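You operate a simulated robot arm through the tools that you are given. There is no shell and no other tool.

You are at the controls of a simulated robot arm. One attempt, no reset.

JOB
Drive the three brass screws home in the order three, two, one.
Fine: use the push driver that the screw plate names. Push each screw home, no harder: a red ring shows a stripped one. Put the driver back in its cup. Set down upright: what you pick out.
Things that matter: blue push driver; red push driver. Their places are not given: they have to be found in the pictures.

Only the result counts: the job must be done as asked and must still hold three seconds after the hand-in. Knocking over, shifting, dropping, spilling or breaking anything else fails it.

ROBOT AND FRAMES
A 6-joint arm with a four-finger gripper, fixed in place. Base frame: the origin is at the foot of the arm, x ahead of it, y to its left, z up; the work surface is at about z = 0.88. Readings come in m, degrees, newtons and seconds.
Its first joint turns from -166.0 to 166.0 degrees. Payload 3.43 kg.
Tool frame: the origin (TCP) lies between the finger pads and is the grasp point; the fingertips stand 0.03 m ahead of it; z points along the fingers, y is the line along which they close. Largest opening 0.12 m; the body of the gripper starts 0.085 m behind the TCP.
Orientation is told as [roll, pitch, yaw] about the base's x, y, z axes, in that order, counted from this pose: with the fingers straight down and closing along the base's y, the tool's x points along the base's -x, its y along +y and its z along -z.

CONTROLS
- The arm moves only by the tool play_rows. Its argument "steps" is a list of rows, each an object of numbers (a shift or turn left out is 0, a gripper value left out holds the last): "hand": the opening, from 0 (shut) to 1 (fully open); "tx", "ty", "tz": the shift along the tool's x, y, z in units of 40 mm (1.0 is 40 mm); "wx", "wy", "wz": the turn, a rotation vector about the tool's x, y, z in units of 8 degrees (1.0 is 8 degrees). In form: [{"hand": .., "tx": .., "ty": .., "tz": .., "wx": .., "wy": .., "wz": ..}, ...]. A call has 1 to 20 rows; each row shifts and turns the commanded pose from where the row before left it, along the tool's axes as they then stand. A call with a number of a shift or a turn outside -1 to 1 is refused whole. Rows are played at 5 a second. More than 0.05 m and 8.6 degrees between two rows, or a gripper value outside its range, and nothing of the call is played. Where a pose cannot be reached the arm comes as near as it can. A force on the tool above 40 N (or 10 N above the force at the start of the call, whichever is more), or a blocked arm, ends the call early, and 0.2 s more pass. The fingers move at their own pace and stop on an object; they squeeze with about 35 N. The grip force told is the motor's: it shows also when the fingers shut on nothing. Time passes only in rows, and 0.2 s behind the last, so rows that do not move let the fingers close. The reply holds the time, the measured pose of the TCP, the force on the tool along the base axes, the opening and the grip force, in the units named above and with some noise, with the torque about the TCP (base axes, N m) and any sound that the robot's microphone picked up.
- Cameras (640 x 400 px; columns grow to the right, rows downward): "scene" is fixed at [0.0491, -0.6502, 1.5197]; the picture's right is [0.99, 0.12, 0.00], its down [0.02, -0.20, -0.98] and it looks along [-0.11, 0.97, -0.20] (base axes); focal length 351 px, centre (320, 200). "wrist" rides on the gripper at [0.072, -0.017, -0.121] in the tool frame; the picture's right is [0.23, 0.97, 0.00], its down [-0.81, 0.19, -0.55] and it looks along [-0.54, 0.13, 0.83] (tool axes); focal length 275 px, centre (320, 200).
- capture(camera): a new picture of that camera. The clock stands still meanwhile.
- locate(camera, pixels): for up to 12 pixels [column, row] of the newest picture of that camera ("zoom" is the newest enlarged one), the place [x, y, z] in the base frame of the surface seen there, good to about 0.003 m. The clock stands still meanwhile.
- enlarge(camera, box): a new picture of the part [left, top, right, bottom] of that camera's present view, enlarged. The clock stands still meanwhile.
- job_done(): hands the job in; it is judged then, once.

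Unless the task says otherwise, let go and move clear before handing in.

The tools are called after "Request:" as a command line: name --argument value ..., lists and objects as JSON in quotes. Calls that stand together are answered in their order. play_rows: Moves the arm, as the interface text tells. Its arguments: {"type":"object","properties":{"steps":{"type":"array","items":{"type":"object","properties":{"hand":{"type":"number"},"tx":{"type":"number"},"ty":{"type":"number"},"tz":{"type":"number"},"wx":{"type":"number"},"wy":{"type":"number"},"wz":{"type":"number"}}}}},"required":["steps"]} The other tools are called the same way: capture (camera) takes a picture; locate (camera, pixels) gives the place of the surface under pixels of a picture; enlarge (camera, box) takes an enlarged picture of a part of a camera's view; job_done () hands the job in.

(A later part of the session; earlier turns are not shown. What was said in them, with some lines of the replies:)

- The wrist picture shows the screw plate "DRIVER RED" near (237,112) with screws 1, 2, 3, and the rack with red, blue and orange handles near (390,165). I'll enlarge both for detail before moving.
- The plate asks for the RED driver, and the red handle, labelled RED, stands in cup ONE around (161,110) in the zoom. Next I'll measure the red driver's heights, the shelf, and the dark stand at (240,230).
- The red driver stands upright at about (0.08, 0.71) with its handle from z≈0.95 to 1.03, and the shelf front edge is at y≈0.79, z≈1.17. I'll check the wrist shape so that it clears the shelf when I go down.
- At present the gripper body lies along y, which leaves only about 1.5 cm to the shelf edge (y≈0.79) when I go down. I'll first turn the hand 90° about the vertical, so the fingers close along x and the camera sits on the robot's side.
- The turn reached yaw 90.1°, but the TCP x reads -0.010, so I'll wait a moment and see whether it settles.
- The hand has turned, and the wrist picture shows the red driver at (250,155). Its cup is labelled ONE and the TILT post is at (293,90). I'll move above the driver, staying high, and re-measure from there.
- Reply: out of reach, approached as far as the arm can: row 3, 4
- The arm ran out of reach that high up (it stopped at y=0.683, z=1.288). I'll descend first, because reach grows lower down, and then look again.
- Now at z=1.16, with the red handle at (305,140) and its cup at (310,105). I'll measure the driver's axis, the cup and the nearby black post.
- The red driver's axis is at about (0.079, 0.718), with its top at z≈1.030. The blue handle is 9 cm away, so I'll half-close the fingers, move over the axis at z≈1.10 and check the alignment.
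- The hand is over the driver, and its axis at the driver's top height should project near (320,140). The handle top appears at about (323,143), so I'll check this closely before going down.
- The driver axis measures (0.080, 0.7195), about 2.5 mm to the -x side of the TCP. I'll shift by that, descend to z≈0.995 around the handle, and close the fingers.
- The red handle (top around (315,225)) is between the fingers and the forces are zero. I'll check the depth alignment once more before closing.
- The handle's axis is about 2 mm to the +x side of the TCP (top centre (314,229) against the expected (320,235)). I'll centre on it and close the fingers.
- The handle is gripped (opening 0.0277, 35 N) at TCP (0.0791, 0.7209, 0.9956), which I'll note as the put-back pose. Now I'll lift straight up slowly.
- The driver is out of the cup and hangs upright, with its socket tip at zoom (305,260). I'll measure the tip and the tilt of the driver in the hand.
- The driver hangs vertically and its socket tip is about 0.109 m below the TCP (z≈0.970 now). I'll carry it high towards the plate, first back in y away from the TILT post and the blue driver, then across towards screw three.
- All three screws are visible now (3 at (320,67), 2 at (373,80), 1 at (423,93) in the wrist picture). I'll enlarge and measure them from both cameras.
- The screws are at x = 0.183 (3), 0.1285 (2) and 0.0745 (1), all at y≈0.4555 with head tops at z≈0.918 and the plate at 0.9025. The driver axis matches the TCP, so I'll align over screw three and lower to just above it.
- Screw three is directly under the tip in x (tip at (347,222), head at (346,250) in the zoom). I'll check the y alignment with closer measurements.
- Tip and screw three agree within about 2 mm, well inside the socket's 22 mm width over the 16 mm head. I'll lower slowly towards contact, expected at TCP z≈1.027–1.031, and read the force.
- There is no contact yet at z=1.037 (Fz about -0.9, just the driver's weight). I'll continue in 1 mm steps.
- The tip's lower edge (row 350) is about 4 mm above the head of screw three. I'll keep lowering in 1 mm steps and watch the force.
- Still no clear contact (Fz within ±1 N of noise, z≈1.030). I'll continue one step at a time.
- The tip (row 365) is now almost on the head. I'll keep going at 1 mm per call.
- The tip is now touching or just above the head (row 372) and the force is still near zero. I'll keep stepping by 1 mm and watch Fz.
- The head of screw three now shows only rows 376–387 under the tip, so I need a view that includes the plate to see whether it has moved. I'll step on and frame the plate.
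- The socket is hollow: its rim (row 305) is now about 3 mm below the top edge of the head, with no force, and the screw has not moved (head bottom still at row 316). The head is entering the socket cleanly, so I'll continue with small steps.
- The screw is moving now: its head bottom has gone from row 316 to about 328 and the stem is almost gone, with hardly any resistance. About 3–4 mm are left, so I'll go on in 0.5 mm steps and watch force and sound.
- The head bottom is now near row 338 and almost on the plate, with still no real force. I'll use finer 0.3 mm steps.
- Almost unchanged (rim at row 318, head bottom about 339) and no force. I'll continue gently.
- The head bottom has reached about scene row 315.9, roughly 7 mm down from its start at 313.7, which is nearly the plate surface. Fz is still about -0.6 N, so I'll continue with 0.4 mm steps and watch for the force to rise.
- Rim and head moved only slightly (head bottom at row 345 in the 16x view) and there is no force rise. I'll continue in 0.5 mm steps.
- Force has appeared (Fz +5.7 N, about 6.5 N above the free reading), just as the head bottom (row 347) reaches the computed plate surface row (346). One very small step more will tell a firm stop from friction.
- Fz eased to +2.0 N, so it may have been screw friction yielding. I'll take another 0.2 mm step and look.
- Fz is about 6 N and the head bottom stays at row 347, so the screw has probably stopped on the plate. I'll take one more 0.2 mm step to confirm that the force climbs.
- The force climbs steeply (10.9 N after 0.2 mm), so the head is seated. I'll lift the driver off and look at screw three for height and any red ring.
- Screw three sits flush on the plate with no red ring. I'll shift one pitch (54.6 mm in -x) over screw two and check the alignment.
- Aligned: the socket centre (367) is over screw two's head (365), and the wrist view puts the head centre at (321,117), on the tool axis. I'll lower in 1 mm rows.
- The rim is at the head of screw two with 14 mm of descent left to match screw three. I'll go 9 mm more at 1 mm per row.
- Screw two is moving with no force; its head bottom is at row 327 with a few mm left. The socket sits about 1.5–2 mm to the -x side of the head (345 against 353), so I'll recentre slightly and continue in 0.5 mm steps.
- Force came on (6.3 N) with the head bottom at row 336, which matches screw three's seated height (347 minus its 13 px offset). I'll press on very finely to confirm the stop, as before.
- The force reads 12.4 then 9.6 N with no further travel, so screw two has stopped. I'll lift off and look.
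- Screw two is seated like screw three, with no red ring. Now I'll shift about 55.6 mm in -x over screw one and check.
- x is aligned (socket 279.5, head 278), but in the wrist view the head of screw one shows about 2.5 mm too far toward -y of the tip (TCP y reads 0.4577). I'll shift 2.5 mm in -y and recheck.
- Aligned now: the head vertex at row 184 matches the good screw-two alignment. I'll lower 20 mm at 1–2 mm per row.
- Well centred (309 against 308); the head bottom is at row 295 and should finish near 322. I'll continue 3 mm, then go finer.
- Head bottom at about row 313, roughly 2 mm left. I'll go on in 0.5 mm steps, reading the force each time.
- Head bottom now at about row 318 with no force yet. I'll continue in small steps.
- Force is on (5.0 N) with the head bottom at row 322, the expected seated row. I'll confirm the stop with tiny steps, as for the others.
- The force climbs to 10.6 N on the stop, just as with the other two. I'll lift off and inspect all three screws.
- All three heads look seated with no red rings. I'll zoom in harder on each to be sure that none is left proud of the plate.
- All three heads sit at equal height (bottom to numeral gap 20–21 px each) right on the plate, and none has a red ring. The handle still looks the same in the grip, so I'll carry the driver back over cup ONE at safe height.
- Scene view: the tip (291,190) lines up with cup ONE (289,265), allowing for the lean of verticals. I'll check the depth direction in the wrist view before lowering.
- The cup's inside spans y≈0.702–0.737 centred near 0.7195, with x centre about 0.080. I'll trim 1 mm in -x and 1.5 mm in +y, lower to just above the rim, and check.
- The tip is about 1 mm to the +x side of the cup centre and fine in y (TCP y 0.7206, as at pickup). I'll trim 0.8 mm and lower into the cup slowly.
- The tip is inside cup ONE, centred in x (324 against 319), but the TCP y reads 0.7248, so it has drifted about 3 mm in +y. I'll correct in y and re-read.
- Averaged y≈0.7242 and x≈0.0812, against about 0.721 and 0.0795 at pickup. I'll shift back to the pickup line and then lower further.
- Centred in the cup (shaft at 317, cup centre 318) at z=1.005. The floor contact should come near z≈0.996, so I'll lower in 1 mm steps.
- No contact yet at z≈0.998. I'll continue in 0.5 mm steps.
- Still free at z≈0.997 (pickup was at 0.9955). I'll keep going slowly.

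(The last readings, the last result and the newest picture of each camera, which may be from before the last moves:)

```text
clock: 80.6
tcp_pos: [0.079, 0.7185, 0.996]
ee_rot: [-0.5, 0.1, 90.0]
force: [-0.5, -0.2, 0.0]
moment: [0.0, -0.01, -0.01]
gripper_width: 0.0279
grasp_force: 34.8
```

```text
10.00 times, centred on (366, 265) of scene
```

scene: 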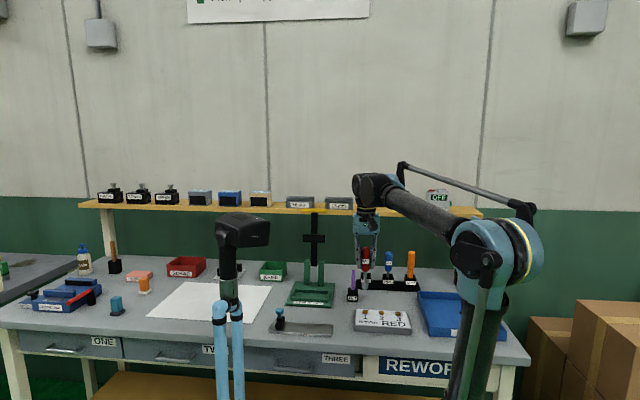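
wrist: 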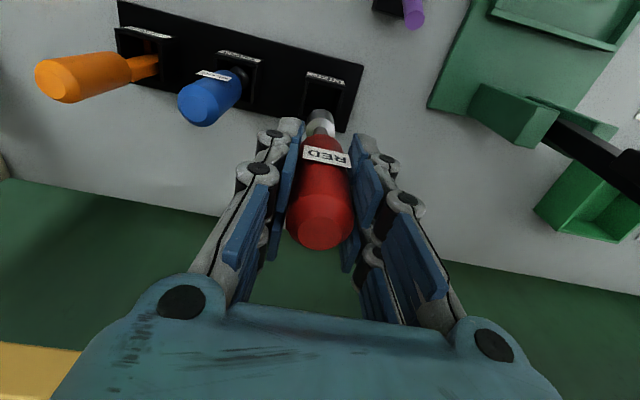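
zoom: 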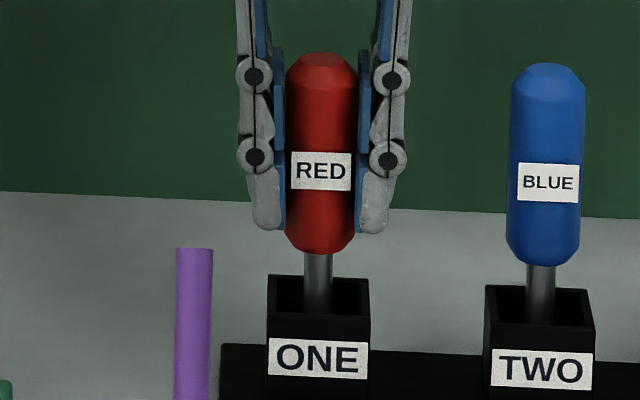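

The red top is at row 52, and it should be at about 54 when standing (originally 10 px above blue's 64), so under 1 mm is left. I'll step 0.4 mm until a light contact shows.

Request:
play_rows --steps '[{"tz": 0.01}, {}]'

Request:
play_rows --steps '[{"tz": 0.01}, {}]'

Request:
play_rows --steps '[{"tz": 0.008}, {}]'

```text
clock: 81.2
tcp_pos: [0.0784, 0.7192, 0.9949]
ee_rot: [-0.6, -0.1, 90.0]
force: [-0.5, 0.2, -1.4]
moment: [-0.03, 0.0, -0.01]
gripper_width: 0.0276
grasp_force: 34.9
```

```text
clock: 81.8
tcp_pos: [0.0783, 0.7199, 0.9951]
ee_rot: [-0.6, 0.1, 90.1]
force: [0.1, -0.1, -1.2]
moment: [0.02, -0.02, -0.01]
gripper_width: 0.0278
grasp_force: 35.3
```

```text
clock: 82.4
tcp_pos: [0.0778, 0.721, 0.9953]
ee_rot: [-0.6, 0.0, 90.0]
force: [0.7, 0.0, -0.1]
moment: [-0.03, -0.01, 0.0]
gripper_width: 0.0275
grasp_force: 35.4
```

Request:
play_rows --steps '[{"tz": 0.008}, {}]'

Request:
play_rows --steps '[{"tz": 0.008}, {}]'

Request:
play_rows --steps '[{"tz": 0.008}, {}]'

Request:
enlarge --camera "scene" --box '[350, 245, 382, 285]'

```text
clock: 83.0
tcp_pos: [0.079, 0.7196, 0.9947]
ee_rot: [-0.6, 0.0, 90.1]
force: [0.2, 1.8, 1.9]
moment: [0.15, 0.05, -0.01]
gripper_width: 0.0275
grasp_force: 35.3
```

```text
clock: 83.6
tcp_pos: [0.0797, 0.719, 0.9946]
ee_rot: [-0.6, 0.0, 90.1]
force: [-1.8, 2.0, 8.3]
moment: [0.21, 0.2, -0.02]
gripper_width: 0.0276
grasp_force: 35.0
```

```text
clock: 84.2
tcp_pos: [0.0795, 0.7189, 0.9932]
ee_rot: [-0.7, -0.1, 90.1]
force: [-2.8, 3.6, 17.9]
moment: [0.28, 0.3, -0.03]
gripper_width: 0.0277
grasp_force: 34.9
```

```text
10.00 times, centred on (366, 265) of scene
```

zoom: 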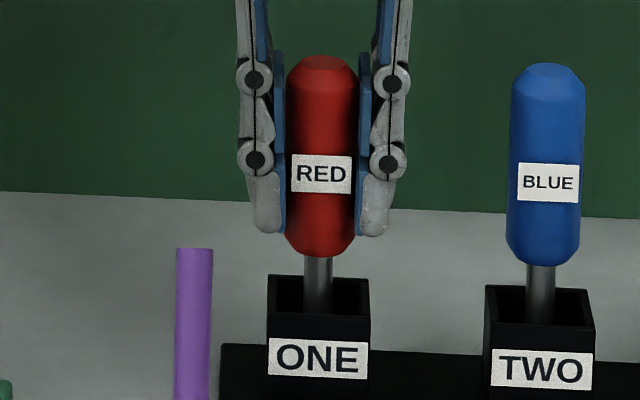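

The driver stands on the cup floor (Fz 17.9 N, top at row 55, matching its original place). I'll ease off 0.5 mm to take the load away, then open the fingers gently.

Request:
play_rows --steps '[{"tz": -0.013}, {}, {}]'

```text
clock: 85.0
tcp_pos: [0.0791, 0.719, 0.9941]
ee_rot: [-0.6, -0.1, 90.1]
force: [1.6, 0.7, 22.7]
moment: [0.05, -0.05, -0.04]
gripper_width: 0.0276
grasp_force: 34.9
```

The force still reads 22.7 N, so the arm seems to lag. I'll ease off a little more and re-read.

Request:
play_rows --steps '[{"tz": -0.013}, {}, {}]'

Request:
play_rows --steps '[{}, {}]'

```text
clock: 85.8
tcp_pos: [0.0787, 0.7187, 0.9947]
ee_rot: [-0.7, 0.0, 90.1]
force: [-0.1, -0.2, -0.7]
moment: [-0.01, -0.04, -0.03]
gripper_width: 0.0274
grasp_force: 34.4
```

```text
clock: 86.4
tcp_pos: [0.0774, 0.7191, 0.9957]
ee_rot: [-0.6, 0.0, 90.1]
force: [0.1, -0.1, -0.6]
moment: [-0.02, 0.03, -0.02]
gripper_width: 0.0274
grasp_force: 34.9
```

The load is off (Fz -0.6 N, so the driver hangs a fraction of a mm up). I'll lower 0.25 mm for light contact, then open.

Request:
play_rows --steps '[{"tz": 0.006}, {}, {}]'

```text
clock: 87.2
tcp_pos: [0.0781, 0.7198, 0.9945]
ee_rot: [-0.6, 0.0, 90.2]
force: [-0.4, 0.1, -1.7]
moment: [-0.01, 0.01, 0.0]
gripper_width: 0.0277
grasp_force: 34.9
```

Request:
play_rows --steps '[{"tz": 0.006}, {}, {}]'

```text
clock: 88.0
tcp_pos: [0.0783, 0.7198, 0.9939]
ee_rot: [-0.5, 0.0, 90.2]
force: [-1.0, -0.8, 0.6]
moment: [-0.02, 0.05, 0.01]
gripper_width: 0.0277
grasp_force: 35.2
```

Light contact now (Fz +0.6 N). I'll open the fingers in small stages.

Request:
play_rows --steps '[{"hand": 0.25}, {"hand": 0.28}, {"hand": 0.32}, {"hand": 0.38}, {"hand": 0.45}, {"hand": 0.5}, {}, {}]'

Request:
enlarge --camera "scene" --box '[350, 245, 382, 285]'

Request:
capture --camera "wrist"

```text
clock: 89.8
tcp_pos: [0.0786, 0.7195, 0.9938]
ee_rot: [-0.6, 0.0, 90.1]
force: [-0.8, 1.1, -0.1]
moment: [0.0, 0.02, -0.03]
gripper_width: 0.0599
grasp_force: 0.1
```

```text
10.00 times, centred on (366, 265) of scene
```

zoom: 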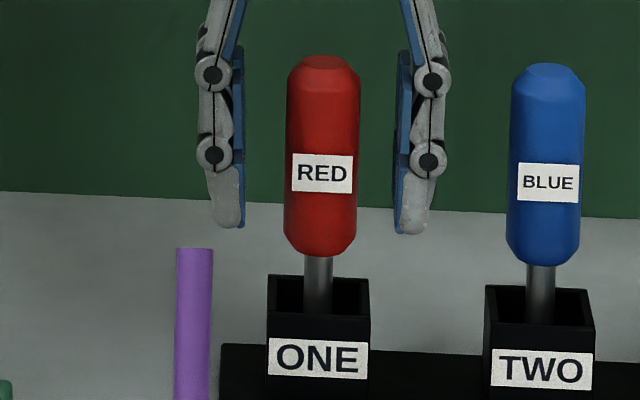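

```text
taken
```

wrist: 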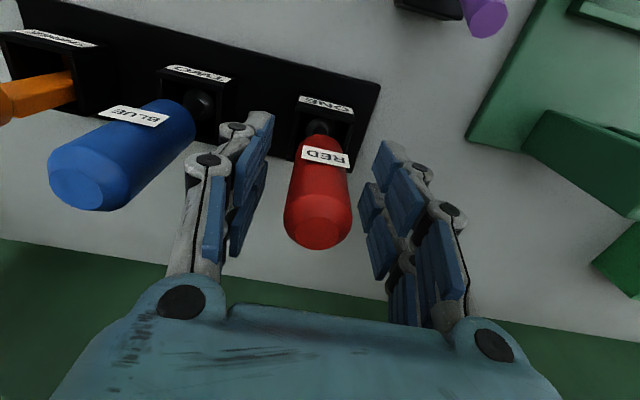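

The red driver stands upright in cup ONE, free of the fingers. I'll rise straight up, then move back clear of everything.

Request:
play_rows --steps '[{"tz": -0.2}, {"tz": -0.4}, {"tz": -0.5}, {"tz": -0.5}, {"tz": -0.6}, {"tz": -0.6}, {"tx": 0.5}, {"tx": 0.8}, {"tx": 0.8}, {"tx": 0.5, "tz": -0.5}, {"tz": -0.8}, {}, {}]'

Request:
capture --camera "scene"

Request:
enlarge --camera "scene" --box '[340, 240, 436, 340]'

Request:
capture --camera "wrist"

```text
clock: 92.6
tcp_pos: [0.077, 0.6148, 1.16]
ee_rot: [-0.6, 0.0, 90.0]
force: [-1.1, -0.4, -0.6]
moment: [0.04, 0.02, -0.01]
gripper_width: 0.0598
grasp_force: 0.1
```

```text
taken
```

scene: 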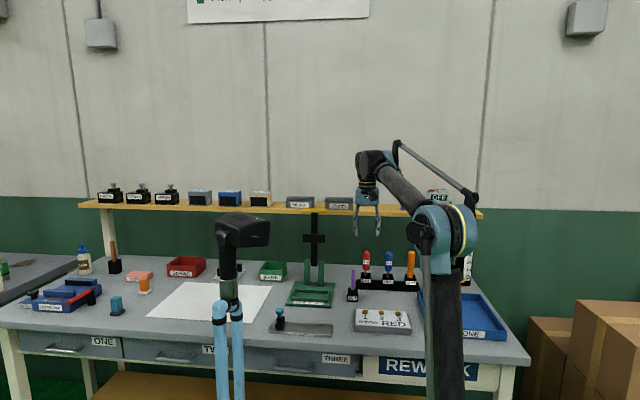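

```text
4.00 times, centred on (388, 290) of scene
```

zoom: 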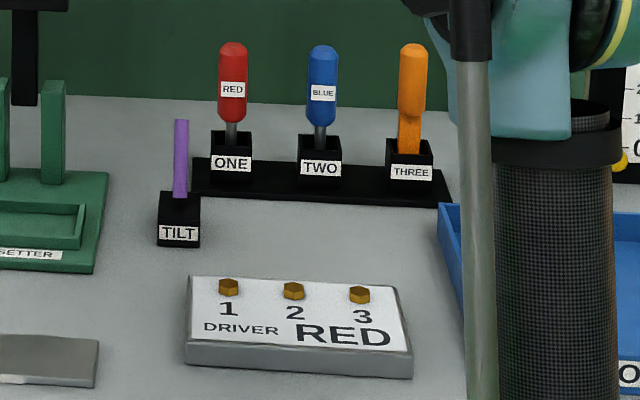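

```text
taken
```

wrist: 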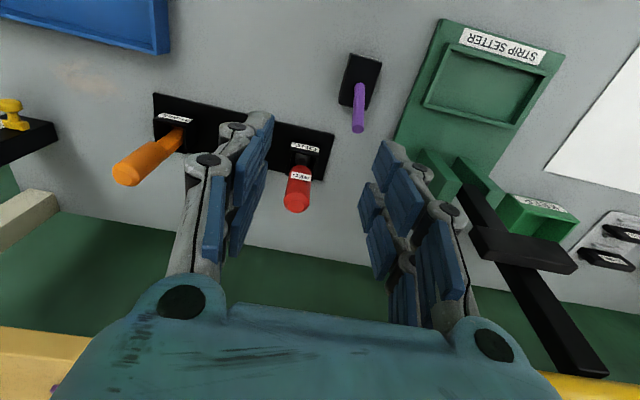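

Everything stands in place: the red driver is upright in cup ONE, and blue, orange and TILT are untouched. Before handing in I'll measure the screw heads against the plate once more.

Request:
enlarge --camera "scene" --box '[355, 300, 411, 330]'

Request:
locate --camera "zoom" --pixels '[[144, 170], [145, 180], [337, 185], [339, 192], [535, 197], [537, 205], [240, 220], [430, 235], [240, 190], [430, 205]]'

```text
11.43 times, centred on (383, 315) of scene
```

zoom: 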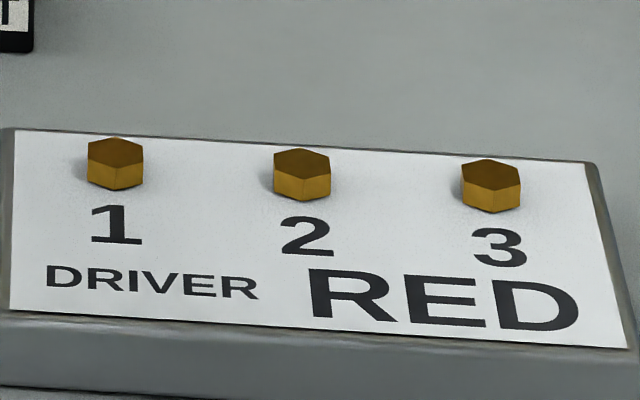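

```text
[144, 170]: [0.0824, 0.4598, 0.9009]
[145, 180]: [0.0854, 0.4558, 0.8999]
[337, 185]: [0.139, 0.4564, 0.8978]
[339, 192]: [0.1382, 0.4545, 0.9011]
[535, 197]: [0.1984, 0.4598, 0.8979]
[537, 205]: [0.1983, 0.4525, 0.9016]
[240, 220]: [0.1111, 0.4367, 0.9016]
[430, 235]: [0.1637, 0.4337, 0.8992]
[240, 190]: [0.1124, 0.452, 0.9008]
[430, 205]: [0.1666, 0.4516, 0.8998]
```

Request:
locate --camera "zoom" --pixels '[[115, 148], [116, 155], [113, 152], [302, 160], [303, 166], [300, 163], [490, 170], [491, 176], [488, 173], [115, 185], [303, 197], [493, 208]]'

```text
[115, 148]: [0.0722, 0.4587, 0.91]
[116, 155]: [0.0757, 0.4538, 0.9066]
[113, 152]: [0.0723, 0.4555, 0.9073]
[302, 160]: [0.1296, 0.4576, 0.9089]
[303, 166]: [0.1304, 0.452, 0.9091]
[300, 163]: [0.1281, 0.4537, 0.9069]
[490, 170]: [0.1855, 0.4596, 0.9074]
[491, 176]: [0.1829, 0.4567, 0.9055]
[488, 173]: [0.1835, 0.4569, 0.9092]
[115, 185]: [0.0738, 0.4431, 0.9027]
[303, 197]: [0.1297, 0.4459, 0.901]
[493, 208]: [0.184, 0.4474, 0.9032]
```

All three heads measure about 0.908 m at the top, with their bottoms at the plate surface (about 0.902 m), all equal and with no red ring. The driver stands upright in cup ONE and the hand is clear, so I'm handing in.

Request:
job_done

```text
The job is handed in.
```

The job is handed in. All three brass screws are driven home in the order three, two, one, using the red push driver that the plate names.

- **Screws:** each one was pushed until it stopped on the plate, at about 10 to 12 N. All three heads sit at the same height, right on the plate surface, and none shows a red ring.
- **Driver:** the red driver is back in cup ONE, standing upright and released.
- **Surroundings:** the last pictures show the other two drivers, the TILT post and the screw plate in place, and the hand is well clear.

The tool did not return a verdict, so this rests on my last pictures and readings.
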